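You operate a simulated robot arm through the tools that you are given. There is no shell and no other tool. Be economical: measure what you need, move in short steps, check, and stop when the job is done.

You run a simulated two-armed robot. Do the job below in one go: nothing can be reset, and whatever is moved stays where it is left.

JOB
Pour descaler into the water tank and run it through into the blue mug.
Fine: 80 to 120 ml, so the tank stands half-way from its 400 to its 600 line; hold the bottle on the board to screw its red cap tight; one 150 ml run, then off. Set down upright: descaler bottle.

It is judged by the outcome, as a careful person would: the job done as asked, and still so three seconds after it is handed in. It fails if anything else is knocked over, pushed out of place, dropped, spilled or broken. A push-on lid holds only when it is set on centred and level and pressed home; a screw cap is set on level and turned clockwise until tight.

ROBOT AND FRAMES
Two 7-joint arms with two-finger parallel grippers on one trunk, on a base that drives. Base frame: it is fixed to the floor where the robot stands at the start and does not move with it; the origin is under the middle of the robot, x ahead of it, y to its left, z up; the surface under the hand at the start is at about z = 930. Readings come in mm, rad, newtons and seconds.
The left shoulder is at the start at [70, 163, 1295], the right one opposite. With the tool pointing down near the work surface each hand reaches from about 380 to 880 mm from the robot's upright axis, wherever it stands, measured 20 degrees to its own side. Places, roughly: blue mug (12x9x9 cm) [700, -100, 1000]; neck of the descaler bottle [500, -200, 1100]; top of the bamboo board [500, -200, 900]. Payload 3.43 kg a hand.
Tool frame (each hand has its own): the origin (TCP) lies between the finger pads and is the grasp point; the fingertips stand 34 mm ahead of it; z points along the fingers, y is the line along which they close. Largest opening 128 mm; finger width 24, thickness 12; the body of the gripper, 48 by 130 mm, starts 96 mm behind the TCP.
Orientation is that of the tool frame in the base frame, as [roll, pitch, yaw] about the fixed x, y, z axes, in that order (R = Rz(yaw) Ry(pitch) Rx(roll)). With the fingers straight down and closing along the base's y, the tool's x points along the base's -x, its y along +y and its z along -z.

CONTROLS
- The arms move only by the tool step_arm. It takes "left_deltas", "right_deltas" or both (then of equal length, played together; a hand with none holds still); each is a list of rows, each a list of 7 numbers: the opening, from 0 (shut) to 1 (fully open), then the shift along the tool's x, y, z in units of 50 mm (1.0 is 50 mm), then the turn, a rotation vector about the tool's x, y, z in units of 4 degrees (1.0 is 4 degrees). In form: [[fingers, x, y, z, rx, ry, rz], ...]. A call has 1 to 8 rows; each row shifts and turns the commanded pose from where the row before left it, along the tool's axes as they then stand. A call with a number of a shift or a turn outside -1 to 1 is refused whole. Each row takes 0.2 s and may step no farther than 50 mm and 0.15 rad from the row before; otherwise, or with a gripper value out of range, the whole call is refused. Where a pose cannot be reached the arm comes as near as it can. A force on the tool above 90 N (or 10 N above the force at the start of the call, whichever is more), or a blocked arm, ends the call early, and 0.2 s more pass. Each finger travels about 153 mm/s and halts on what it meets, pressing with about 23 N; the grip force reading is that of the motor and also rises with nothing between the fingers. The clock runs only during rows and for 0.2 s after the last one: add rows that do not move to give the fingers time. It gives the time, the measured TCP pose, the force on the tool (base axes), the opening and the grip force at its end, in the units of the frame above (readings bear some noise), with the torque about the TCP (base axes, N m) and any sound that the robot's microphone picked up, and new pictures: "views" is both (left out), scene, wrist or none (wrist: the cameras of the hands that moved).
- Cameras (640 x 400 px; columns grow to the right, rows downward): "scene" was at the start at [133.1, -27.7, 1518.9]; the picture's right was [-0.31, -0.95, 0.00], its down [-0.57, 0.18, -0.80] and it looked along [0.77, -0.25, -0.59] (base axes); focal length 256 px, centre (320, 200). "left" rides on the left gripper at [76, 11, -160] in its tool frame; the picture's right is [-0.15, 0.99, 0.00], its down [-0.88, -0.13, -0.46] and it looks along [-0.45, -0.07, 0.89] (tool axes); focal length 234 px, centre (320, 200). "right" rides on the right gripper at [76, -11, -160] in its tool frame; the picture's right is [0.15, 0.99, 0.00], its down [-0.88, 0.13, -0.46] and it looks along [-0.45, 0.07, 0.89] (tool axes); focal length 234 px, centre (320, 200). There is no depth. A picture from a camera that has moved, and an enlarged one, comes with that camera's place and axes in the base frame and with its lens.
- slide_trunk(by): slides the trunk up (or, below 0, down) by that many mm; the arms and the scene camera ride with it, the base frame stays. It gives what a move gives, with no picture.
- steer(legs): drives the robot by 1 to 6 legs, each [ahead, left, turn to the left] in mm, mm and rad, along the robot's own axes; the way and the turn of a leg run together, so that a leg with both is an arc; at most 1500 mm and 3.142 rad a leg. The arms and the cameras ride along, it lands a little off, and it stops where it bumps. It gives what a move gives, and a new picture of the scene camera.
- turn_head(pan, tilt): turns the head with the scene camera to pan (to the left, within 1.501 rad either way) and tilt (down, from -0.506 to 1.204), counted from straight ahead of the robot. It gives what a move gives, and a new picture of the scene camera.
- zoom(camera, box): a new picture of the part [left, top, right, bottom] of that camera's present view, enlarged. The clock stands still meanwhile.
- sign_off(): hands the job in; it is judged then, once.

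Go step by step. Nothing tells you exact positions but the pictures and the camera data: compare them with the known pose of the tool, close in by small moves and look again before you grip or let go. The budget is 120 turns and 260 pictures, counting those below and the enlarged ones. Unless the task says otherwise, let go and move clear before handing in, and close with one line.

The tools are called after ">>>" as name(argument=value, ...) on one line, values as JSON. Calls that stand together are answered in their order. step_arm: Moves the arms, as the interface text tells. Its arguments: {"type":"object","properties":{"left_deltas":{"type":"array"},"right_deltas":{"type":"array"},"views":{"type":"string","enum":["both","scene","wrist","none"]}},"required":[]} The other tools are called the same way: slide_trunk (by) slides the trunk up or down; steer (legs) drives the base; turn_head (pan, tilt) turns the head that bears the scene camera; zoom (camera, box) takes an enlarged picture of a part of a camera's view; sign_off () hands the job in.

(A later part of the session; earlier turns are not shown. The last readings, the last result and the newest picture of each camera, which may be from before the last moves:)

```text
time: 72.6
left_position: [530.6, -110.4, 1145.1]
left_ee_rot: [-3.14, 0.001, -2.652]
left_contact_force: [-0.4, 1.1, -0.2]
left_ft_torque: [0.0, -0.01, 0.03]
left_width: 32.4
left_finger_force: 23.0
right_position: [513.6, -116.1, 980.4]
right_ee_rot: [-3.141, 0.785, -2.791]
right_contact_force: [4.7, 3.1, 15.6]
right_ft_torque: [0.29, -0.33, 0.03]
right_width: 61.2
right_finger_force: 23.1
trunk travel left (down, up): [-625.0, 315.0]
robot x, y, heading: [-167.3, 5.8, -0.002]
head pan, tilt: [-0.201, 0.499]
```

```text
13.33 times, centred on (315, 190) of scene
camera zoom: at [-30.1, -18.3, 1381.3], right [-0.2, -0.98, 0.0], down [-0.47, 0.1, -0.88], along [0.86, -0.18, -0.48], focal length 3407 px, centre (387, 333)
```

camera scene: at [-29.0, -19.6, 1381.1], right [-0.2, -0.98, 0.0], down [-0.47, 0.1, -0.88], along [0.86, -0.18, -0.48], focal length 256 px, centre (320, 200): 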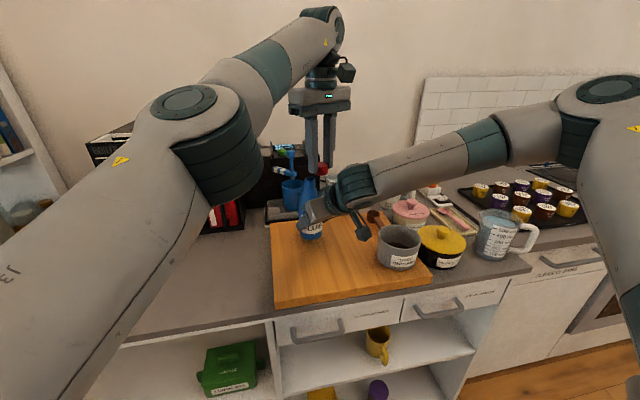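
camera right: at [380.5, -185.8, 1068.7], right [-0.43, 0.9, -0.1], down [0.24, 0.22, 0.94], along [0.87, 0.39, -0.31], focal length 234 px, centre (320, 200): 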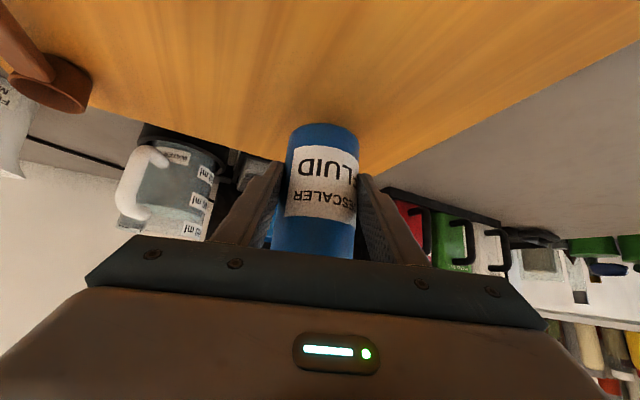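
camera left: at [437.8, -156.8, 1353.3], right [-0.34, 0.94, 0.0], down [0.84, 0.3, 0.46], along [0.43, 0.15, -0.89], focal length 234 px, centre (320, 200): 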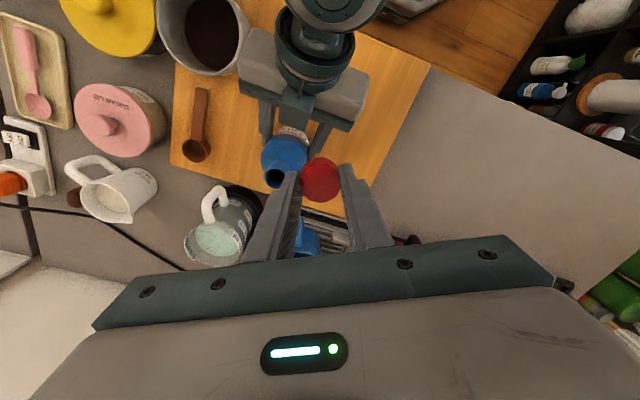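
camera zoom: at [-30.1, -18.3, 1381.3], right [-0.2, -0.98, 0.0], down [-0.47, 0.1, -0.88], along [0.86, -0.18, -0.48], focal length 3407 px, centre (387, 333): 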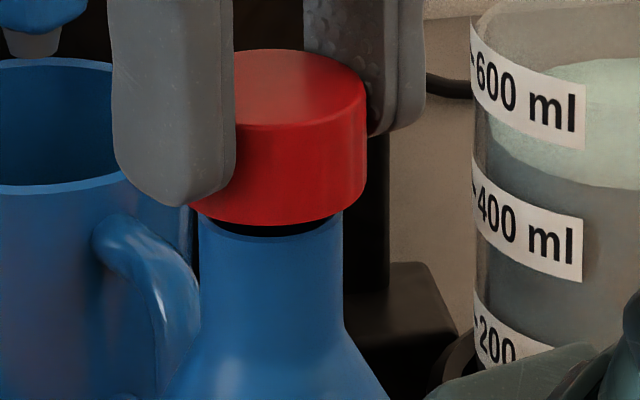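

>>> step_arm(left_deltas=[[0, -0.04, 0, 0, 0, 0, 0], [0, 0, 0, 0.06, 0, 0, 0], [0, 0, 0, 0.06, 0, 0, 0], [0, 0, 0, 0, 0, 0, 0]], views="none")

>>> zoom(camera="scene", box=[300, 175, 330, 205])

```text
time: 73.6
left_position: [532.2, -108.9, 1138.6]
left_ee_rot: [-3.14, 0.001, -2.652]
left_contact_force: [0.1, 1.1, 0.1]
left_ft_torque: [-0.04, 0.01, 0.02]
left_width: 32.3
left_finger_force: 23.4
right_position: [512.2, -115.7, 980.3]
right_ee_rot: [-3.139, 0.785, -2.793]
right_contact_force: [4.7, 4.0, 14.7]
right_ft_torque: [0.25, -0.42, 0.03]
right_width: 61.4
right_finger_force: 23.2
trunk travel left (down, up): [-625.0, 315.0]
robot x, y, heading: [-168.6, 4.0, -0.004]
head pan, tilt: [-0.201, 0.499]
```

```text
13.33 times, centred on (315, 190) of scene
camera zoom: at [-30.1, -18.2, 1381.3], right [-0.2, -0.98, 0.0], down [-0.47, 0.1, -0.88], along [0.86, -0.18, -0.48], focal length 3407 px, centre (387, 333)
```

zoom: 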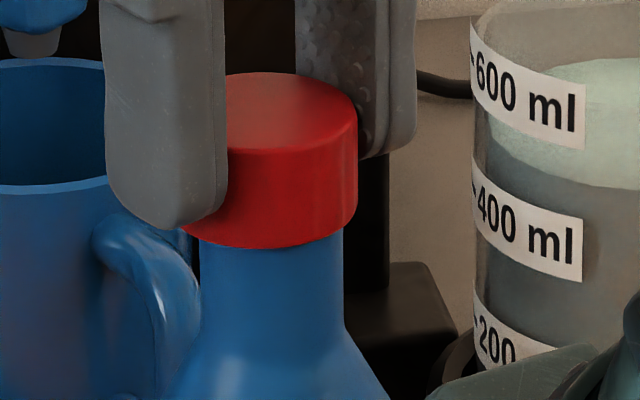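

>>> step_arm(left_deltas=[[0, 0, 0, 0.05, 0, 0, 0], [0, 0, 0, 0.05, 0, 0, 0], [0, 0, 0, 0, 0, 0, 0]], views="none")

>>> zoom(camera="scene", box=[300, 175, 330, 205])

>>> zoom(camera="left", box=[260, 130, 380, 210])

```text
time: 74.4
left_position: [530.9, -108.8, 1134.4]
left_ee_rot: [-3.139, 0.001, -2.653]
left_contact_force: [-0.5, 0.9, 0.1]
left_ft_torque: [0.01, -0.01, -0.02]
left_width: 32.7
left_finger_force: 22.7
right_position: [512.8, -115.9, 979.9]
right_ee_rot: [-3.139, 0.786, -2.793]
right_contact_force: [3.8, 4.3, 13.6]
right_ft_torque: [0.23, -0.36, 0.05]
right_width: 61.5
right_finger_force: 22.6
trunk travel left (down, up): [-625.0, 315.0]
robot x, y, heading: [-167.1, 3.6, 0.006]
head pan, tilt: [-0.201, 0.499]
```

```text
13.33 times, centred on (315, 190) of scene
camera zoom: at [-30.2, -18.2, 1381.3], right [-0.2, -0.98, 0.0], down [-0.47, 0.1, -0.88], along [0.86, -0.18, -0.48], focal length 3407 px, centre (387, 333)
```

zoom: 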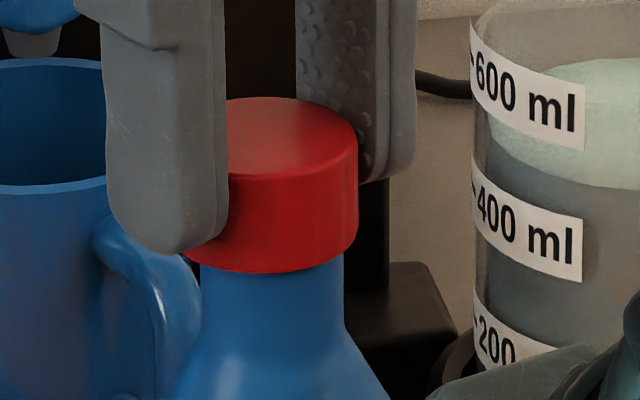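

```text
5.00 times, centred on (320, 170) of left
camera zoom: at [458.0, -135.0, 1294.7], right [-0.34, 0.94, 0.0], down [0.84, 0.3, 0.46], along [0.43, 0.15, -0.89], focal length 1171 px, centre (320, 350)
```

zoom: 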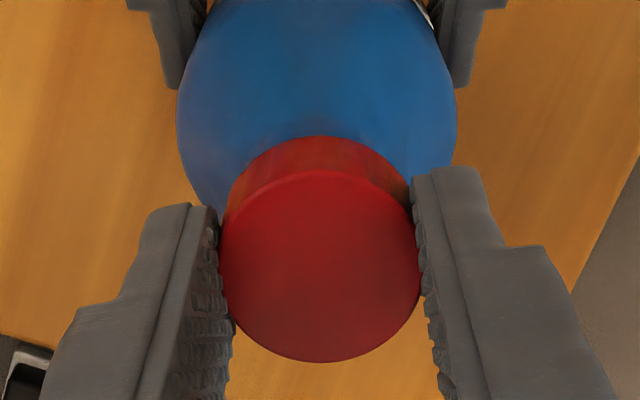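

>>> step_arm(left_deltas=[[0, 0, 0, 0.05, 0, 0, 0], [0, 0, 0, 0.05, 0, 0, 0], [0, 0, 0, 0, 0, 0, 0]], views="none")

>>> zoom(camera="scene", box=[300, 175, 330, 205])

```text
time: 75.2
left_position: [530.8, -110.2, 1128.3]
left_ee_rot: [-3.141, 0.0, -2.65]
left_contact_force: [0.7, -0.1, -0.1]
left_ft_torque: [-0.01, -0.01, 0.02]
left_width: 32.3
left_finger_force: 23.3
right_position: [512.9, -117.2, 980.4]
right_ee_rot: [-3.138, 0.785, -2.792]
right_contact_force: [3.9, 3.5, 12.9]
right_ft_torque: [0.27, -0.32, 0.07]
right_width: 61.6
right_finger_force: 22.3
trunk travel left (down, up): [-625.0, 315.0]
robot x, y, heading: [-168.8, 1.7, -0.004]
head pan, tilt: [-0.201, 0.499]
```

```text
13.33 times, centred on (315, 190) of scene
camera zoom: at [-30.2, -18.3, 1381.3], right [-0.2, -0.98, 0.0], down [-0.47, 0.1, -0.88], along [0.86, -0.18, -0.48], focal length 3407 px, centre (387, 333)
```

zoom: 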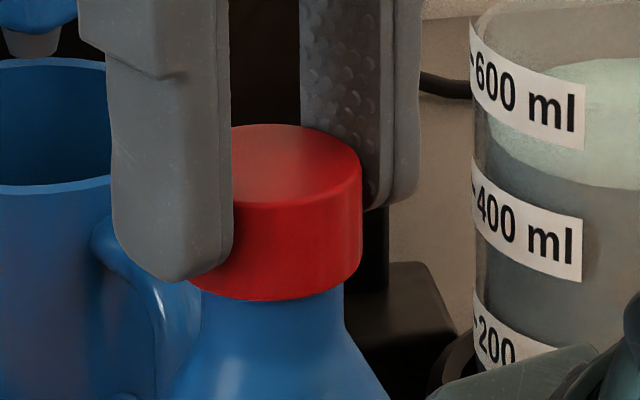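

>>> step_arm(left_deltas=[[0, 0, 0, 0.05, 0, 0, 0], [0, 0, 0, 0.05, 0, 0, 0], [0, 0, 0, 0, 0, 0, 0]], views="none")

>>> zoom(camera="scene", box=[300, 175, 330, 205])

```text
time: 76.0
left_position: [531.1, -109.7, 1125.1]
left_ee_rot: [-3.141, 0.002, -2.652]
left_contact_force: [-5.3, -3.1, -1.4]
left_ft_torque: [-0.08, 0.22, -0.01]
left_width: 32.6
left_finger_force: 23.1
right_position: [513.1, -116.9, 981.2]
right_ee_rot: [-3.139, 0.785, -2.794]
right_contact_force: [6.1, 4.6, 10.7]
right_ft_torque: [0.1, 0.02, 0.17]
right_width: 61.3
right_finger_force: 22.8
trunk travel left (down, up): [-625.0, 315.0]
robot x, y, heading: [-171.4, 3.1, -0.0]
head pan, tilt: [-0.201, 0.499]
```

```text
13.33 times, centred on (315, 190) of scene
camera zoom: at [-30.3, -18.5, 1381.2], right [-0.2, -0.98, 0.0], down [-0.47, 0.1, -0.88], along [0.86, -0.18, -0.48], focal length 3407 px, centre (387, 333)
```

zoom: 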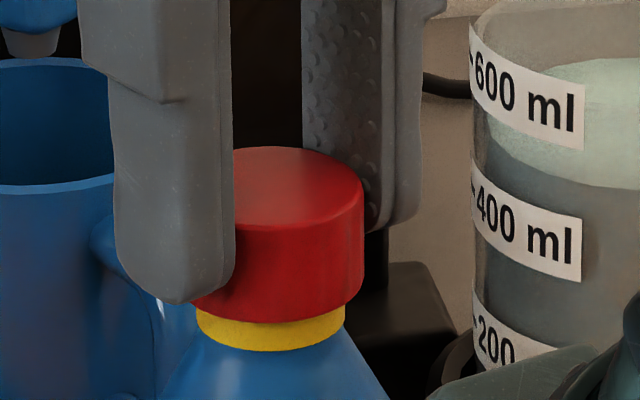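

A yellow ring has appeared under the cap, so it has seated on the thread. I'll turn it clockwise, which is positive about the tool's z.

>>> step_arm(left_deltas=[[0, 0.02, 0, 0, 0, 0, 1], [0, 0, 0, 0.01, 0, 0, 1], [0, 0, 0, 0.01, 0, 0, 1], [0, 0, 0, 0.01, 0, 0, 1], [0, 0, 0, 0.01, 0, 0, 1], [0, 0, 0, 0.01, 0, 0, 1], [0, 0, 0, 0.01, 0, 0, 1], [0, 0, 0, 0.01, 0, 0, 1]], views="none")

>>> zoom(camera="scene", box=[295, 170, 335, 210])

```text
time: 77.8
left_position: [530.5, -110.0, 1121.2]
left_ee_rot: [-3.141, 0.001, 3.071]
left_contact_force: [-2.7, -3.8, 15.2]
left_ft_torque: [-0.17, 0.07, 0.03]
left_width: 32.6
left_finger_force: 23.0
right_position: [513.0, -116.5, 979.8]
right_ee_rot: [-3.141, 0.784, -2.794]
right_contact_force: [6.8, 6.8, 1.4]
right_ft_torque: [0.13, 0.07, -0.03]
right_width: 61.7
right_finger_force: 22.8
trunk travel left (down, up): [-625.0, 315.0]
robot x, y, heading: [-168.9, 3.3, -0.001]
head pan, tilt: [-0.201, 0.499]
```

```text
10.00 times, centred on (315, 190) of scene
camera zoom: at [-30.5, -18.5, 1381.3], right [-0.2, -0.98, 0.0], down [-0.47, 0.1, -0.88], along [0.86, -0.18, -0.48], focal length 2555 px, centre (370, 300)
```

zoom: 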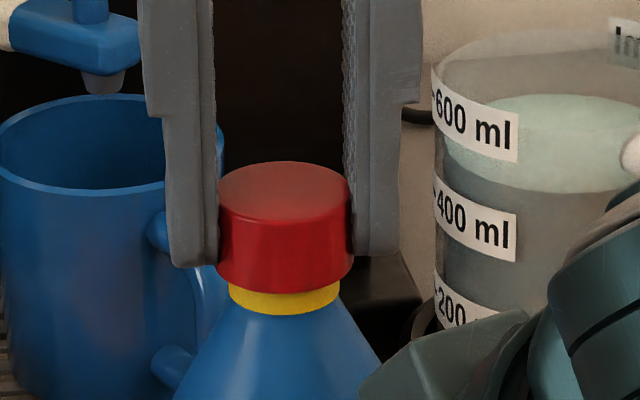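

>>> step_arm(left_deltas=[[0, 0, 0, 0, 0, 0, 1], [0, 0, 0, 0, 0, 0, 1], [0, 0, 0, 0, 0, 0, 1], [0, 0, 0, 0, 0, 0, 1], [0, 0, 0, 0, 0, 0, 1], [0, 0, 0, 0, 0, 0, 1], [0, 0, 0, 0, 0, 0, 1], [0, 0, 0, 0, 0, 0, 1]], views="none")

>>> step_arm(left_deltas=[[0, 0, 0, 0, 0, 0, 1], [0, 0, 0, 0, 0, 0, 1], [0, 0, 0, 0, 0, 0, 1], [0, 0, 0, 0, 0, 0, 1], [0, 0, 0, 0, 0, 0, 1], [0, 0, 0, 0, 0, 0, 1], [0, 0, 0, 0, 0, 0, 1], [0, 0, 0, 0, 0, 0, 1]], views="none")

>>> zoom(camera="scene", box=[270, 120, 370, 210])

```text
time: 79.6
left_position: [530.8, -110.1, 1121.8]
left_ee_rot: [-3.14, 0.0, 2.514]
left_contact_force: [0.5, -3.4, 9.1]
left_ft_torque: [-0.17, -0.03, 0.01]
left_width: 32.3
left_finger_force: 22.6
right_position: [512.3, -116.3, 978.9]
right_ee_rot: [3.141, 0.783, -2.794]
right_contact_force: [-1.4, 4.5, 1.0]
right_ft_torque: [0.11, -0.07, 0.1]
right_width: 61.6
right_finger_force: 22.6
trunk travel left (down, up): [-625.0, 315.0]
robot x, y, heading: [-171.8, 0.7, -0.003]
head pan, tilt: [-0.201, 0.499]
```

```text
time: 81.4
left_position: [530.9, -110.0, 1120.6]
left_ee_rot: [-3.141, 0.002, 2.446]
left_contact_force: [1.6, -2.8, 6.0]
left_ft_torque: [-0.13, -0.06, -0.03]
left_width: 32.4
left_finger_force: 23.1
left hand out of reach, approached as far as the arm can: row 2, 3, 4, 5, 6, 7, 8
right_position: [511.6, -116.1, 979.8]
right_ee_rot: [3.141, 0.783, -2.796]
right_contact_force: [-4.0, 4.1, -0.3]
right_ft_torque: [-0.04, -0.03, 0.16]
right_width: 61.5
right_finger_force: 23.3
trunk travel left (down, up): [-625.0, 315.0]
robot x, y, heading: [-167.8, 0.9, 0.001]
head pan, tilt: [-0.201, 0.499]
```

```text
4.44 times, centred on (320, 165) of scene
camera zoom: at [-30.1, -18.9, 1381.2], right [-0.2, -0.98, 0.0], down [-0.47, 0.1, -0.88], along [0.86, -0.18, -0.48], focal length 1136 px, centre (320, 356)
```

zoom: 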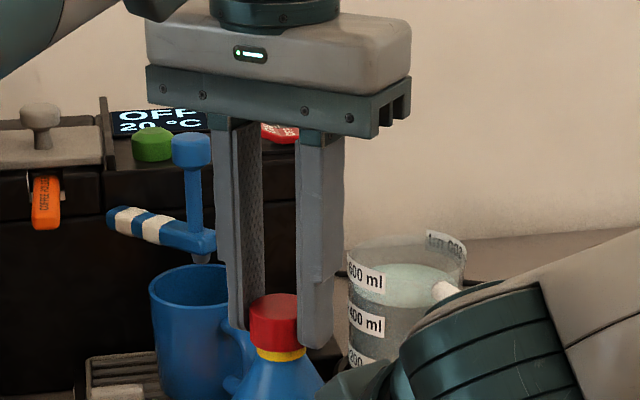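

The wrist has reached its clockwise limit and the ring still shows. I'll release, turn back counter-clockwise with the fingers open, and grip again.

>>> step_arm(left_deltas=[[0.2, 0, 0, 0, 0, 0, 0], [0.45, 0, 0, 0, 0, 0, 0], [0.45, 0, 0, 0, 0, 0, -1], [0.45, 0, 0, 0, 0, 0, -1], [0.45, 0, 0, 0, 0, 0, -1], [0.45, 0, 0, 0, 0, 0, -1], [0.45, 0, 0, 0, 0, 0, -1], [0.45, 0, 0, 0, 0, 0, -1]], views="none")

>>> zoom(camera="scene", box=[295, 170, 335, 210])

>>> step_arm(left_deltas=[[0.45, 0, 0, 0, 0, 0, -1], [0.45, 0, 0, 0, 0, 0, -1], [0.45, 0, 0, 0, 0, 0, -1], [0.45, 0, 0, 0, 0, 0, -1], [0.45, 0, 0, 0, 0, 0, -1], [0.45, 0, 0, 0, 0, 0, -1], [0.45, 0, 0, 0, 0, 0, -1], [0.45, 0, 0, 0, 0, 0, -1]], views="none")

>>> step_arm(left_deltas=[[0.45, 0, 0, 0, 0, 0, -1], [0.45, 0, 0, 0, 0, 0, -1], [0.45, 0, 0, 0, 0, 0, -1], [0.45, 0, 0, 0, 0, 0, -1], [0.45, 0, 0, 0, 0, 0, -1], [0.45, 0, 0, 0, 0, 0, -1], [0.45, 0, 0, 0, 0, 0, -1], [0.45, 0, 0, 0, 0, 0, -1]], views="wrist")

```text
time: 83.2
left_position: [531.0, -111.0, 1119.1]
left_ee_rot: [3.141, 0.0, 2.865]
left_contact_force: [1.0, 0.6, -0.4]
left_ft_torque: [0.0, 0.02, 0.0]
left_width: 57.5
left_finger_force: 0.0
right_position: [515.4, -117.5, 980.3]
right_ee_rot: [3.141, 0.785, -2.794]
right_contact_force: [3.7, -1.6, 7.5]
right_ft_torque: [0.03, -0.33, -0.11]
right_width: 61.5
right_finger_force: 22.7
trunk travel left (down, up): [-625.0, 315.0]
robot x, y, heading: [-166.2, -0.5, 0.001]
head pan, tilt: [-0.201, 0.499]
```

```text
10.00 times, centred on (315, 190) of scene
camera zoom: at [-29.4, -19.4, 1381.2], right [-0.2, -0.98, 0.0], down [-0.47, 0.1, -0.88], along [0.86, -0.18, -0.48], focal length 2555 px, centre (370, 300)
```

zoom: 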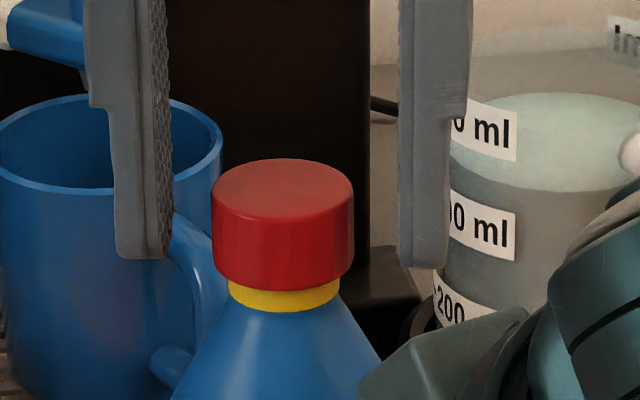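

```text
time: 85.0
left_position: [531.8, -110.0, 1120.7]
left_ee_rot: [3.141, -0.001, -2.859]
left_contact_force: [-0.4, -0.4, -0.5]
left_ft_torque: [0.0, 0.06, 0.01]
left_width: 57.5
left_finger_force: 0.1
right_position: [512.5, -118.4, 979.5]
right_ee_rot: [-3.138, 0.785, -2.794]
right_contact_force: [3.8, -2.7, 9.4]
right_ft_torque: [0.1, -0.38, -0.12]
right_width: 61.5
right_finger_force: 23.6
trunk travel left (down, up): [-625.0, 315.0]
robot x, y, heading: [-165.3, 0.3, -0.001]
head pan, tilt: [-0.201, 0.499]
```

```text
time: 86.8
left_position: [531.0, -110.4, 1121.6]
left_ee_rot: [-3.14, -0.001, -2.302]
left_contact_force: [0.1, -0.3, 0.8]
left_ft_torque: [0.01, -0.01, 0.01]
left_width: 57.5
left_finger_force: 0.0
right_position: [511.7, -117.4, 979.4]
right_ee_rot: [-3.141, 0.783, -2.792]
right_contact_force: [3.0, -1.3, 9.6]
right_ft_torque: [0.09, -0.27, -0.03]
right_width: 61.0
right_finger_force: 23.1
trunk travel left (down, up): [-625.0, 315.0]
robot x, y, heading: [-167.4, -1.4, 0.003]
head pan, tilt: [-0.201, 0.499]
camera left: at [470.7, -160.3, 1280.5], right [-0.64, 0.77, 0.0], down [0.68, 0.57, 0.46], along [0.35, 0.29, -0.89], focal length 234 px, centre (320, 200)
```

left: 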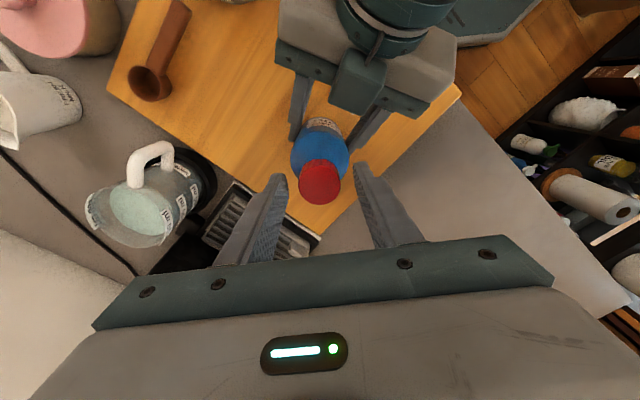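

>>> step_arm(left_deltas=[[0.45, 0, 0, 0, 0, 0, -1], [0.45, 0, 0, 0, 0, 0, -1], [0.45, 0, 0, 0, 0, 0, -1], [0.45, 0, 0, 0, 0, 0, -1], [0.45, 0, 0, 0, 0, 0, -1], [0.45, 0, 0, 0, 0, 0, -1], [0.45, 0, 0, 0, 0, 0, -1], [0.45, 0, 0, 0, 0, 0, -1]], views="none")

>>> step_arm(left_deltas=[[0.45, 0, 0, 0, 0, 0, -1], [0.45, 0, 0, 0, 0, 0, -1], [0.45, 0, 0, 0, 0, 0, -1], [0.3, 0, 0, 0, 0, 0, 0], [0, 0, 0, 0, 0, 0, 0], [0, 0, 0, 0, 0, 0, 0], [0, 0, 0, 0, 0, 0, 0]], views="none")

```text
time: 88.6
left_position: [530.8, -110.2, 1121.3]
left_ee_rot: [-3.141, 0.0, -1.746]
left_contact_force: [-0.2, -1.0, -0.2]
left_ft_torque: [-0.03, 0.0, 0.03]
left_width: 57.6
left_finger_force: 0.2
right_position: [512.4, -116.6, 979.3]
right_ee_rot: [3.141, 0.785, -2.793]
right_contact_force: [2.2, -1.3, 9.1]
right_ft_torque: [0.07, -0.2, -0.03]
right_width: 61.5
right_finger_force: 23.0
trunk travel left (down, up): [-625.0, 315.0]
robot x, y, heading: [-169.8, 2.9, 0.005]
head pan, tilt: [-0.201, 0.499]
```

```text
time: 90.2
left_position: [530.9, -111.0, 1120.5]
left_ee_rot: [-3.141, -0.001, -1.536]
left_contact_force: [1.6, -0.5, 0.7]
left_ft_torque: [-0.03, -0.07, 0.01]
left_width: 32.7
left_finger_force: 22.7
right_position: [513.3, -117.2, 979.6]
right_ee_rot: [3.141, 0.783, -2.794]
right_contact_force: [-1.3, -0.4, 7.4]
right_ft_torque: [-0.01, -0.12, -0.01]
right_width: 61.4
right_finger_force: 23.0
trunk travel left (down, up): [-625.0, 315.0]
robot x, y, heading: [-166.4, 1.3, -0.002]
head pan, tilt: [-0.201, 0.499]
```

>>> step_arm(left_deltas=[[0, 0, 0, 0.01, 0, 0, 1], [0, 0, 0, 0.01, 0, 0, 1], [0, 0, 0, 0, 0, 0, 1], [0, 0, 0, 0, 0, 0, 1], [0, 0, 0, 0, 0, 0, 1], [0, 0, 0, 0, 0, 0, 1], [0, 0, 0, 0, 0, 0, 1], [0, 0, 0, 0, 0, 0, 1]], views="none")

>>> step_arm(left_deltas=[[0, 0, 0, 0, 0, 0, 1], [0, 0, 0, 0, 0, 0, 1], [0, 0, 0, 0, 0, 0, 1], [0, 0, 0, 0, 0, 0, 1], [0, 0, 0, 0, 0, 0, 1], [0, 0, 0, 0, 0, 0, 1], [0, 0, 0, 0, 0, 0, 1], [0, 0, 0, 0, 0, 0, 1]], views="none")

>>> step_arm(left_deltas=[[0, 0, 0, 0, 0, 0, 1], [0, 0, 0, 0, 0, 0, 1], [0, 0, 0, 0, 0, 0, 1], [0, 0, 0, 0, 0, 0, 1], [0, 0, 0, 0, 0, 0, 1], [0, 0, 0, 0, 0, 0, 1], [0, 0, 0, 0, 0, 0, 1], [0, 0, 0, 0, 0, 0, 1]], views="none")

>>> zoom(camera="scene", box=[295, 170, 335, 210])

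```text
time: 92.0
left_position: [530.9, -111.1, 1118.7]
left_ee_rot: [-3.14, 0.0, -2.095]
left_contact_force: [2.6, -0.3, 15.3]
left_ft_torque: [0.01, -0.1, -0.01]
left_width: 32.6
left_finger_force: 22.7
right_position: [512.0, -117.8, 979.8]
right_ee_rot: [3.14, 0.782, -2.795]
right_contact_force: [2.4, -0.8, -0.1]
right_ft_torque: [0.18, -0.23, -0.06]
right_width: 61.3
right_finger_force: 22.6
trunk travel left (down, up): [-625.0, 315.0]
robot x, y, heading: [-164.3, 1.6, -0.0]
head pan, tilt: [-0.201, 0.499]
```

```text
time: 93.8
left_position: [530.4, -110.2, 1118.7]
left_ee_rot: [-3.141, 0.001, -2.655]
left_contact_force: [-4.5, -0.4, 5.9]
left_ft_torque: [0.03, 0.1, 0.0]
left_width: 32.5
left_finger_force: 23.4
right_position: [513.2, -116.8, 980.3]
right_ee_rot: [3.141, 0.784, -2.794]
right_contact_force: [0.6, -1.0, 0.0]
right_ft_torque: [0.01, 0.69, -0.07]
right_width: 61.4
right_finger_force: 23.2
trunk travel left (down, up): [-625.0, 315.0]
robot x, y, heading: [-169.5, 0.6, 0.002]
head pan, tilt: [-0.201, 0.499]
```

```text
time: 95.6
left_position: [533.2, -110.4, 1119.6]
left_ee_rot: [-3.141, 0.0, 3.07]
left_contact_force: [-1.1, -2.3, -5.6]
left_ft_torque: [-0.06, -0.04, 0.02]
left_width: 32.4
left_finger_force: 22.8
right_position: [513.8, -116.7, 980.1]
right_ee_rot: [-3.14, 0.782, -2.793]
right_contact_force: [0.2, 1.6, 4.5]
right_ft_torque: [-0.11, 0.11, 0.01]
right_width: 61.4
right_finger_force: 23.4
trunk travel left (down, up): [-625.0, 315.0]
robot x, y, heading: [-166.6, -2.5, 0.001]
head pan, tilt: [-0.201, 0.499]
```

```text
10.00 times, centred on (315, 190) of scene
camera zoom: at [-28.9, -19.0, 1381.1], right [-0.2, -0.98, 0.0], down [-0.47, 0.1, -0.88], along [0.86, -0.18, -0.48], focal length 2555 px, centre (370, 300)
```

zoom: 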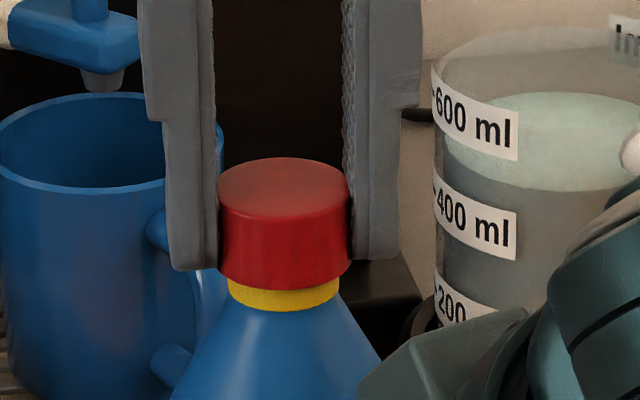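

>>> step_arm(left_deltas=[[0, 0, 0, 0.02, 0, 0, 1], [0, 0, 0, 0.02, 0, 0, 1], [0, 0, 0, 0, 0, 0, 1], [0, 0, 0, 0, 0, 0, 1], [0, 0, 0, 0, 0, 0, 1], [0, 0, 0, 0, 0, 0, 1], [0, 0, 0, 0, 0, 0, 1], [0, 0, 0, 0, 0, 0, 1]], views="none")

>>> step_arm(left_deltas=[[0, 0, 0, 0, 0, 0, 0.8], [0.2, 0, 0, 0, 0, 0, 0], [0.45, 0, 0, 0, 0, 0, 0], [0.45, 0, 0, 0, 0, 0, 0], [0.45, 0, 0, 0, 0, 0, -1], [0.45, 0, 0, 0, 0, 0, -1], [0.45, 0, 0, 0, 0, 0, -1], [0.45, 0, 0, 0, 0, 0, -1]], views="none")

>>> zoom(camera="scene", box=[295, 170, 335, 210])

>>> step_arm(left_deltas=[[0.45, 0, 0, 0, 0, 0, -1], [0.45, 0, 0, 0, 0, 0, -1], [0.45, 0, 0, 0, 0, 0, -1], [0.45, 0, 0, 0, 0, 0, -1], [0.45, 0, 0, 0, 0, 0, -1], [0.45, 0, 0, 0, 0, 0, -1], [0.45, 0, 0, 0, 0, 0, -1], [0.45, 0, 0, 0, 0, 0, -1]], views="none")

>>> step_arm(left_deltas=[[0.45, 0, 0, 0, 0, 0, -1], [0.45, 0, 0, 0, 0, 0, -1], [0.45, 0, 0, 0, 0, 0, -1], [0.45, 0, 0, 0, 0, 0, -1], [0.45, 0, 0, 0, 0, 0, -1], [0.45, 0, 0, 0, 0, 0, -1], [0.45, 0, 0, 0, 0, 0, -1], [0.45, 0, 0, 0, 0, 0, -1]], views="none")

>>> step_arm(left_deltas=[[0.45, 0, 0, 0, 0, 0, -1], [0.45, 0, 0, 0, 0, 0, -1], [0.45, 0, 0, 0, 0, 0, -1], [0.45, 0, 0, 0, 0, 0, -1], [0.45, 0, 0, 0, 0, 0, -1], [0.45, 0, 0, 0, 0, 0, -1], [0.45, 0, 0, 0, 0, 0, -1], [0.45, 0, 0, 0, 0, 0, -1]], views="none")

>>> step_arm(left_deltas=[[0.45, 0, 0, 0, 0, 0, -1], [0.45, 0, 0, 0, 0, 0, -1], [0.45, 0, 0, 0, 0, 0, -1], [0.45, 0, 0, 0, 0, 0, -1], [0.3, 0, 0, 0, 0, 0, 0], [0, 0, 0, 0, 0, 0, 0], [0, 0, 0, 0, 0, 0, 0], [0, 0, 0, 0, 0, 0, 0]], views="none")

```text
time: 97.4
left_position: [531.9, -110.6, 1117.5]
left_ee_rot: [-3.141, 0.0, 2.513]
left_contact_force: [-2.3, 0.7, 14.5]
left_ft_torque: [-0.08, -0.15, 0.08]
left_width: 32.4
left_finger_force: 23.5
right_position: [513.4, -117.0, 980.9]
right_ee_rot: [-3.141, 0.784, -2.793]
right_contact_force: [6.2, 0.8, -2.3]
right_ft_torque: [0.2, 0.24, -0.11]
right_width: 61.3
right_finger_force: 22.9
trunk travel left (down, up): [-625.0, 315.0]
robot x, y, heading: [-169.2, 1.6, -0.0]
head pan, tilt: [-0.201, 0.499]
```

```text
time: 99.2
left_position: [530.6, -110.8, 1117.6]
left_ee_rot: [3.14, 0.0, 2.739]
left_contact_force: [-0.8, -0.6, 0.5]
left_ft_torque: [0.01, -0.03, -0.01]
left_width: 57.4
left_finger_force: 0.0
right_position: [512.2, -117.8, 979.6]
right_ee_rot: [3.14, 0.785, -2.794]
right_contact_force: [-2.3, 0.1, 2.7]
right_ft_torque: [0.05, 0.1, 0.0]
right_width: 61.4
right_finger_force: 23.1
trunk travel left (down, up): [-625.0, 315.0]
robot x, y, heading: [-168.0, 0.8, -0.0]
head pan, tilt: [-0.201, 0.499]
```

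```text
10.00 times, centred on (315, 190) of scene
camera zoom: at [-29.6, -18.9, 1381.2], right [-0.2, -0.98, 0.0], down [-0.47, 0.1, -0.88], along [0.86, -0.18, -0.48], focal length 2555 px, centre (370, 300)
```

zoom: 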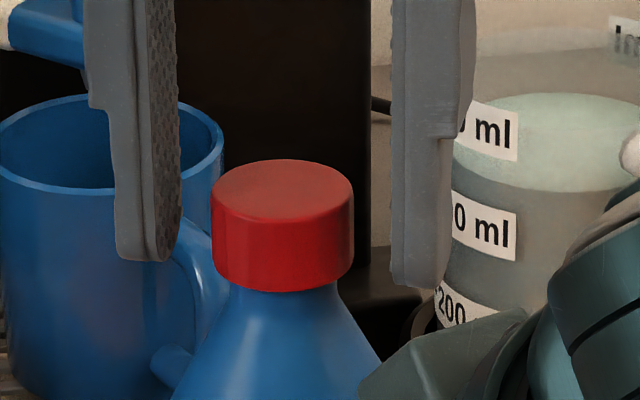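

```text
time: 101.0
left_position: [531.7, -110.5, 1116.5]
left_ee_rot: [3.141, 0.001, -2.986]
left_contact_force: [0.3, 0.4, -0.1]
left_ft_torque: [0.02, 0.02, -0.03]
left_width: 57.5
left_finger_force: 0.1
right_position: [513.9, -117.5, 979.7]
right_ee_rot: [3.141, 0.784, -2.793]
right_contact_force: [-1.4, 1.1, 2.7]
right_ft_torque: [0.03, 0.0, 0.06]
right_width: 61.5
right_finger_force: 22.9
trunk travel left (down, up): [-625.0, 315.0]
robot x, y, heading: [-166.8, 2.1, 0.0]
head pan, tilt: [-0.201, 0.499]
```

```text
time: 102.8
left_position: [532.2, -110.0, 1117.2]
left_ee_rot: [3.141, 0.001, -2.429]
left_contact_force: [0.2, 0.0, 0.2]
left_ft_torque: [0.02, -0.01, 0.01]
left_width: 57.6
left_finger_force: 0.1
right_position: [513.3, -117.8, 979.7]
right_ee_rot: [-3.141, 0.783, -2.793]
right_contact_force: [-0.9, 2.0, 3.6]
right_ft_torque: [0.05, -0.02, 0.02]
right_width: 61.2
right_finger_force: 22.9
trunk travel left (down, up): [-625.0, 315.0]
robot x, y, heading: [-170.5, -2.4, -0.001]
head pan, tilt: [-0.201, 0.499]
```

```text
time: 104.6
left_position: [531.5, -109.5, 1117.2]
left_ee_rot: [3.141, 0.0, -1.869]
left_contact_force: [-0.1, 0.1, -1.1]
left_ft_torque: [0.01, 0.01, -0.03]
left_width: 57.6
left_finger_force: 0.0
right_position: [514.1, -117.1, 980.2]
right_ee_rot: [-3.141, 0.783, -2.794]
right_contact_force: [0.0, 0.7, 2.8]
right_ft_torque: [0.06, -0.08, 0.05]
right_width: 61.3
right_finger_force: 22.9
trunk travel left (down, up): [-625.0, 315.0]
robot x, y, heading: [-171.9, -0.9, -0.002]
head pan, tilt: [-0.201, 0.499]
```

```text
time: 106.4
left_position: [531.8, -110.7, 1117.5]
left_ee_rot: [-3.14, 0.0, -1.591]
left_contact_force: [5.2, -0.3, 0.5]
left_ft_torque: [-0.07, -0.15, 0.02]
left_width: 33.5
left_finger_force: 23.0
right_position: [513.1, -116.1, 978.6]
right_ee_rot: [3.141, 0.783, -2.794]
right_contact_force: [-4.0, -0.4, 5.0]
right_ft_torque: [-0.02, -0.55, 0.03]
right_width: 61.7
right_finger_force: 22.8
trunk travel left (down, up): [-625.0, 315.0]
robot x, y, heading: [-165.9, -0.2, 0.002]
head pan, tilt: [-0.201, 0.499]
```

The yellow ring is gone, so the cap is screwed home. I'll give it a short check turn, then release the left hand and lift it away.

>>> step_arm(left_deltas=[[0, 0, 0, 0, 0, 0, 1], [0, 0, 0, 0, 0, 0, 1]], views="none")

>>> step_arm(left_deltas=[[0.2, 0, 0, 0, 0, 0, 0], [0.5, 0, 0, 0, 0, 0, 0], [0.5, 0, 0, 0, 0, 0, 0], [0.5, 0, 0, -0.5, 0, 0, 0], [0.5, 0, 0, -0.8, 0, 0, 0], [0.5, 0, 0, -0.3, 0, 0, 0]], views="none")

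>>> zoom(camera="scene", box=[270, 150, 370, 250])

```text
time: 107.0
left_position: [531.1, -109.1, 1116.6]
left_ee_rot: [3.14, 0.001, -1.732]
left_contact_force: [4.1, -1.0, -0.5]
left_ft_torque: [-0.04, -0.09, 0.08]
left_width: 33.7
left_finger_force: 22.8
right_position: [513.5, -117.3, 979.0]
right_ee_rot: [3.141, 0.782, -2.793]
right_contact_force: [-4.4, 0.6, 3.5]
right_ft_torque: [-0.06, -0.29, -0.02]
right_width: 61.6
right_finger_force: 23.1
trunk travel left (down, up): [-625.0, 315.0]
robot x, y, heading: [-167.5, -0.6, 0.0]
head pan, tilt: [-0.201, 0.499]
```

```text
time: 108.4
left_position: [521.8, -107.7, 1197.7]
left_ee_rot: [3.14, -0.004, -1.729]
left_contact_force: [-0.5, 0.2, -0.3]
left_ft_torque: [0.0, 0.0, -0.01]
left_width: 63.8
left_finger_force: 0.1
left hand out of reach, approached as far as the arm can: row 5, 6
right_position: [512.6, -116.6, 979.5]
right_ee_rot: [-3.139, 0.784, -2.793]
right_contact_force: [-1.2, -2.0, 3.6]
right_ft_torque: [0.01, 0.18, 0.01]
right_width: 61.4
right_finger_force: 22.9
trunk travel left (down, up): [-625.0, 315.0]
robot x, y, heading: [-169.6, 3.1, 0.001]
head pan, tilt: [-0.201, 0.499]
```

```text
4.00 times, centred on (320, 200) of scene
camera zoom: at [-29.7, -18.5, 1381.2], right [-0.2, -0.98, 0.0], down [-0.47, 0.1, -0.88], along [0.86, -0.18, -0.48], focal length 1022 px, centre (320, 200)
```

zoom: 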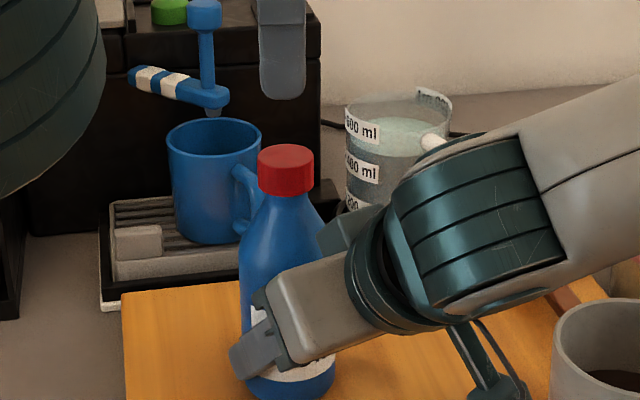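

>>> step_arm(left_deltas=[[0.5, -0.9, 0, 0, 0, 0, 0], [0.5, -0.9, 0, 0, 0, 0, 0], [0.5, -0.9, 0, 0, 0, 0, 0], [0.5, -0.5, 0, 0, 0, 0, 0], [0.5, 0, 0, 0, 0, 0, 0], [0.5, 0, 0, 0, 0, 0, 0], [0.5, 0, 0, 0, 0, 0, 0], [0.5, 0, 0, 0, 0, 0, 0]], right_deltas=[[0.55, 0, 0, 0, 0, 0, 0], [0.7, 0, 0, 0, 0, 0, 0], [0.85, 0, 0, 0, 0, 0, 0], [0.85, 0, 0, -0.3, 0, 0, 0], [0.85, 0, 0, -0.8, 0, 0, 0], [0.85, 0, 0, -0.8, 0, 0, 0], [0.85, 0, 0, -0.8, 0, 0, 0], [0.85, -0.3, 0, -0.8, 0, 0, 0]], views="scene")

>>> zoom(camera="scene", box=[240, 130, 440, 300])

```text
time: 110.2
left_position: [548.7, 49.4, 1199.1]
left_ee_rot: [-3.139, -0.001, -1.728]
left_contact_force: [-0.3, 0.6, -0.7]
left_ft_torque: [-0.04, -0.04, -0.01]
left_width: 63.9
left_finger_force: 0.1
right_position: [403.9, -154.4, 1115.0]
right_ee_rot: [-3.139, 0.784, -2.792]
right_contact_force: [-0.7, -0.4, 0.0]
right_ft_torque: [-0.01, -0.03, -0.04]
right_width: 108.9
right_finger_force: 0.0
trunk travel left (down, up): [-625.0, 315.0]
robot x, y, heading: [-166.4, -1.8, -0.001]
head pan, tilt: [-0.201, 0.499]
camera scene: at [-31.6, -18.4, 1381.3], right [-0.2, -0.98, 0.0], down [-0.47, 0.1, -0.88], along [0.86, -0.18, -0.48], focal length 256 px, centre (320, 200)
```

scene: 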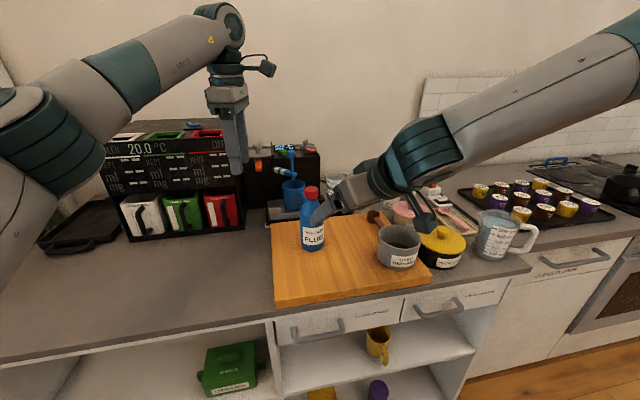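

```text
2.35 times, centred on (340, 215) of scene
camera zoom: at [-31.6, -18.4, 1381.3], right [-0.2, -0.98, 0.0], down [-0.47, 0.1, -0.88], along [0.86, -0.18, -0.48], focal length 601 px, centre (273, 165)
```

zoom: 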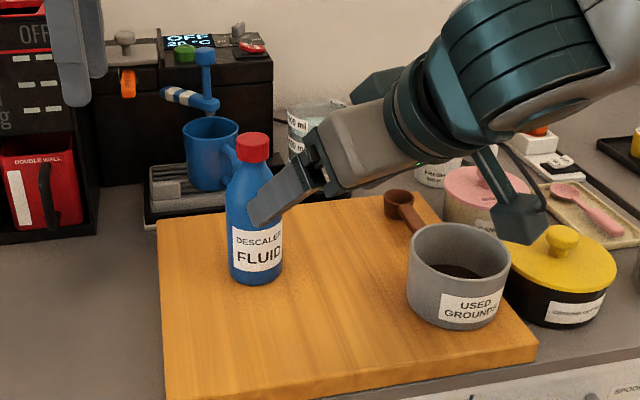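

The bottle stands upright and capped. Now for the machine: I'll raise the trunk, point the right hand straight down and drive forward.

>>> slide_trunk(by=150)

>>> step_arm(right_deltas=[[0.3, 0, 0, 0, 0.707, 0, 0.707], [0, 0, 0, 0, 0.707, 0, 0.707], [0, 0, 0, 0, 0.707, 0, 0.707], [0, 0, 0, 0, 0.707, 0, 0.707], [0, 0, 0, 0, 0.707, 0, 0.707], [0, 0, 0, 0, 0, 1, 0], [0, 0, 0, 0, 0, 1, 0], [0, 0, 0, 0, 0, 1, 0]], views="none")

>>> steer(legs=[[190, 0, 0]])

```text
time: 112.0
left_position: [550.3, 48.3, 1346.9]
left_ee_rot: [3.14, 0.001, -1.731]
left_contact_force: [-0.7, 0.0, -0.7]
left_ft_torque: [0.0, 0.0, 0.0]
left_width: 64.2
left_finger_force: 0.1
right_position: [408.9, -154.8, 1263.7]
right_ee_rot: [3.141, 0.784, -2.794]
right_contact_force: [-0.2, 0.1, 0.5]
right_ft_torque: [0.03, -0.02, 0.0]
right_width: 108.8
right_finger_force: 0.1
trunk travel left (down, up): [-775.0, 165.0]
robot x, y, heading: [-165.7, -1.6, 0.005]
head pan, tilt: [-0.201, 0.499]
```

```text
time: 113.8
left_position: [550.4, 48.4, 1346.6]
left_ee_rot: [3.14, -0.001, -1.729]
left_contact_force: [-0.3, 0.2, 0.5]
left_ft_torque: [-0.03, 0.04, 0.04]
left_width: 64.0
left_finger_force: 0.0
right_position: [408.8, -155.3, 1262.4]
right_ee_rot: [-3.14, 0.572, 3.14]
right_contact_force: [-0.9, 0.1, 0.1]
right_ft_torque: [-0.01, -0.01, 0.02]
right_width: 0.0
right_finger_force: 23.2
trunk travel left (down, up): [-775.0, 165.0]
robot x, y, heading: [-167.8, -1.6, -0.005]
head pan, tilt: [-0.201, 0.499]
```

```text
time: 115.4
left_position: [741.4, 49.1, 1349.9]
left_ee_rot: [-3.141, 0.001, -1.73]
left_contact_force: [-1.1, -0.4, 0.1]
left_ft_torque: [-0.03, -0.03, 0.01]
left_width: 64.0
left_finger_force: 0.1
right_position: [598.0, -155.0, 1264.6]
right_ee_rot: [3.141, 0.578, 3.14]
right_contact_force: [0.2, 0.5, 0.9]
right_ft_torque: [-0.02, -0.01, 0.0]
right_width: 0.0
right_finger_force: 23.1
trunk travel left (down, up): [-775.0, 165.0]
robot x, y, heading: [24.7, -1.8, 0.0]
head pan, tilt: [-0.201, 0.499]
camera scene: at [160.2, -18.9, 1531.5], right [-0.2, -0.98, 0.0], down [-0.47, 0.1, -0.88], along [0.86, -0.18, -0.48], focal length 256 px, centre (320, 200)
```

scene: 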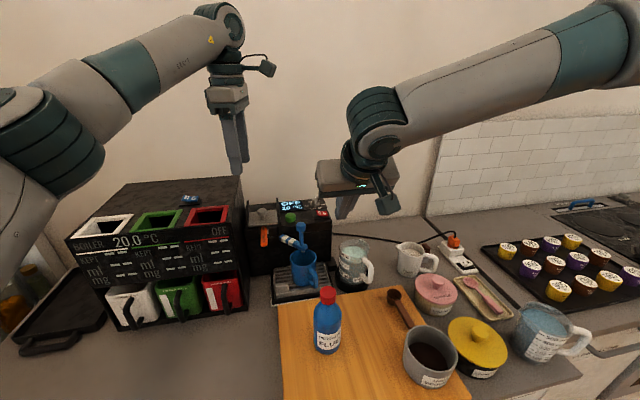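

>>> step_arm(right_deltas=[[0, -0.335, 0, 0.218, 0, 1, 0], [0, -0.35, 0, 0.194, 0, 1, 0], [0, -0.363, 0, 0.169, 0, 1, 0], [0, -0.373, 0, 0.143, 0, 1, 0], [0, -0.383, 0, 0.117, 0, 1, 0], [0, -0.39, 0, 0.09, 0, 1, 0], [0, -0.395, 0, 0.063, 0, 1, 0], [0, -0.398, 0, 0.035, 0, 1, 0]], views="both")

>>> zoom(camera="right", box=[240, 130, 440, 255])

>>> zoom(camera="scene", box=[240, 190, 340, 250])

```text
time: 117.2
left_position: [741.4, 47.6, 1348.3]
left_ee_rot: [3.141, 0.0, -1.73]
left_contact_force: [0.0, -0.1, -0.4]
left_ft_torque: [-0.03, 0.0, -0.01]
left_width: 64.0
left_finger_force: 0.1
right_position: [686.6, -192.9, 1255.5]
right_ee_rot: [3.14, 0.12, -3.141]
right_contact_force: [0.1, 0.2, -1.0]
right_ft_torque: [-0.03, 0.0, -0.03]
right_width: 0.0
right_finger_force: 22.7
right hand out of reach, approached as far as the arm can: row 4, 5, 6, 7, 8
trunk travel left (down, up): [-775.0, 165.0]
robot x, y, heading: [25.5, 0.9, 0.007]
head pan, tilt: [-0.201, 0.499]
camera scene: at [163.2, -19.0, 1531.2], right [-0.2, -0.98, 0.0], down [-0.47, 0.1, -0.88], along [0.86, -0.18, -0.48], focal length 256 px, centre (320, 200)
camera right: at [590.8, -204.1, 1402.9], right [-0.14, 0.99, -0.02], down [0.82, 0.13, 0.56], along [0.56, 0.07, -0.83], focal length 234 px, centre (320, 200)
```

scene: 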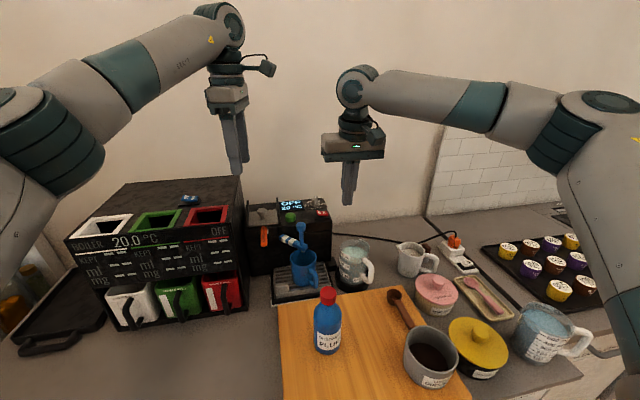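
right: 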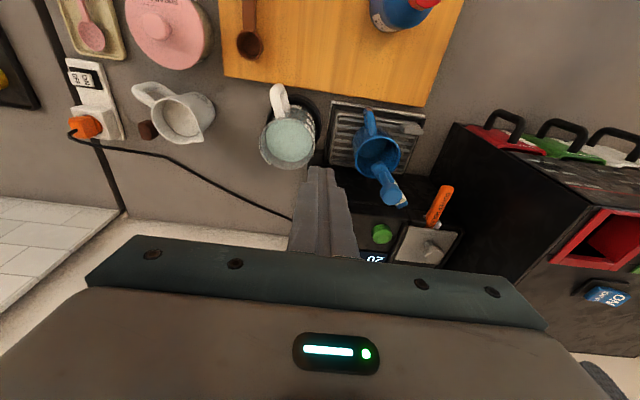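

```text
3.20 times, centred on (340, 192) of right
camera zoom: at [590.8, -204.1, 1402.9], right [-0.14, 0.99, -0.02], down [0.82, 0.13, 0.56], along [0.56, 0.07, -0.83], focal length 749 px, centre (256, 224)
```

zoom: 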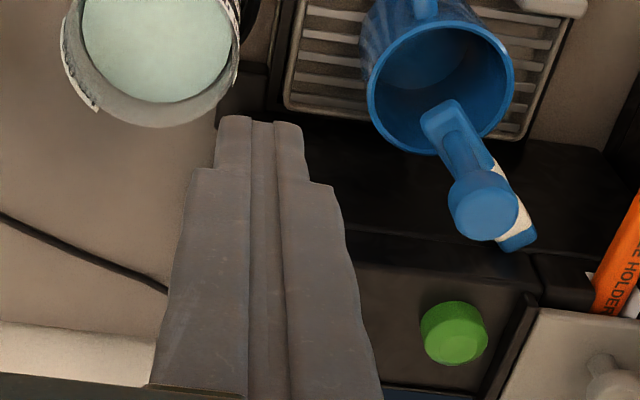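

```text
6.40 times, centred on (290, 220) of scene
camera zoom: at [163.2, -19.0, 1531.2], right [-0.2, -0.98, 0.0], down [-0.47, 0.1, -0.88], along [0.86, -0.18, -0.48], focal length 1635 px, centre (512, 72)
```

zoom: 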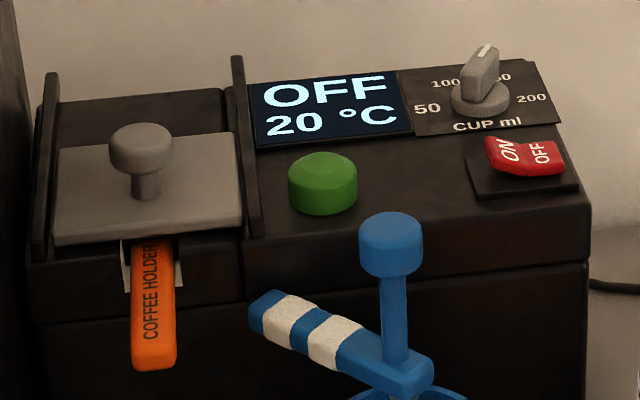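

Reach is short at this height. I'll open the right hand and tilt it forward a little so its camera can see the knob and switch.

>>> step_arm(right_deltas=[[0.6, 0, 0, 0, 0, -1, 0], [1, 0, 0, 0, 0, -1, 0], [1, 0, 0, 0, 0, -1, 0], [1, 0, 0, 0, 0, 0, 0]], views="none")

>>> zoom(camera="right", box=[260, 150, 400, 240])

```text
time: 118.2
left_position: [742.6, 48.7, 1346.9]
left_ee_rot: [3.141, 0.002, -1.728]
left_contact_force: [0.0, -0.7, -0.5]
left_ft_torque: [-0.01, -0.06, 0.01]
left_width: 64.0
left_finger_force: 0.1
right_position: [684.6, -192.1, 1252.9]
right_ee_rot: [-3.141, 0.332, 3.139]
right_contact_force: [0.1, -0.1, -0.6]
right_ft_torque: [0.01, -0.02, 0.03]
right_width: 127.8
right_finger_force: 0.0
trunk travel left (down, up): [-775.0, 165.0]
robot x, y, heading: [27.8, -2.4, 0.004]
head pan, tilt: [-0.201, 0.499]
```

```text
4.44 times, centred on (330, 195) of right
camera zoom: at [562.5, -203.7, 1379.0], right [-0.14, 0.99, -0.05], down [0.68, 0.13, 0.72], along [0.72, 0.07, -0.7], focal length 1041 px, centre (276, 222)
```

zoom: 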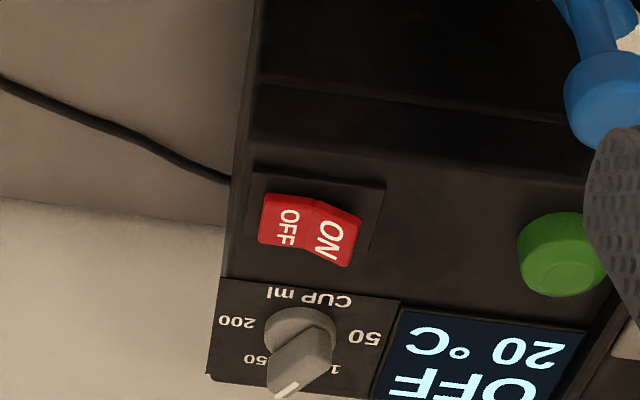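

>>> zoom(camera="right", box=[300, 205, 350, 240])

>>> zoom(camera="scene", box=[300, 192, 330, 212])

```text
11.43 times, centred on (325, 222) of right
camera zoom: at [562.5, -203.7, 1379.0], right [-0.14, 0.99, -0.05], down [0.68, 0.13, 0.72], along [0.72, 0.07, -0.7], focal length 2676 px, centre (263, -57)
```

zoom: 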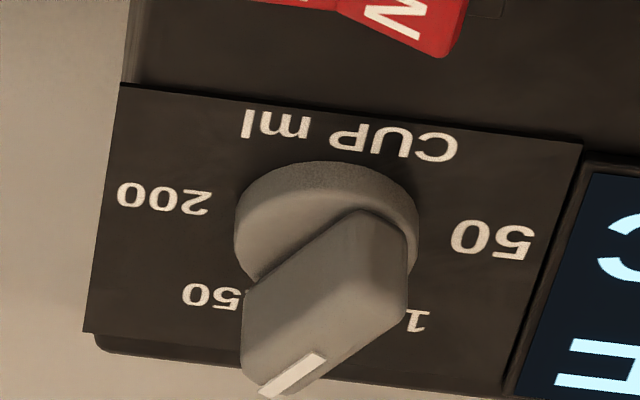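

```text
16.00 times, centred on (315, 202) of scene
camera zoom: at [163.8, -19.1, 1531.1], right [-0.2, -0.98, 0.0], down [-0.47, 0.1, -0.88], along [0.86, -0.17, -0.48], focal length 4088 px, centre (400, 168)
```

zoom: 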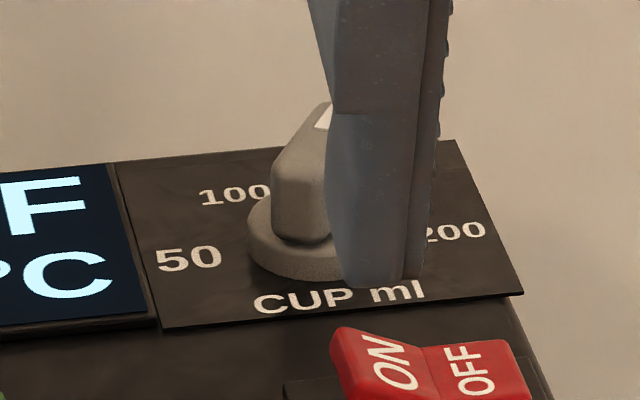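

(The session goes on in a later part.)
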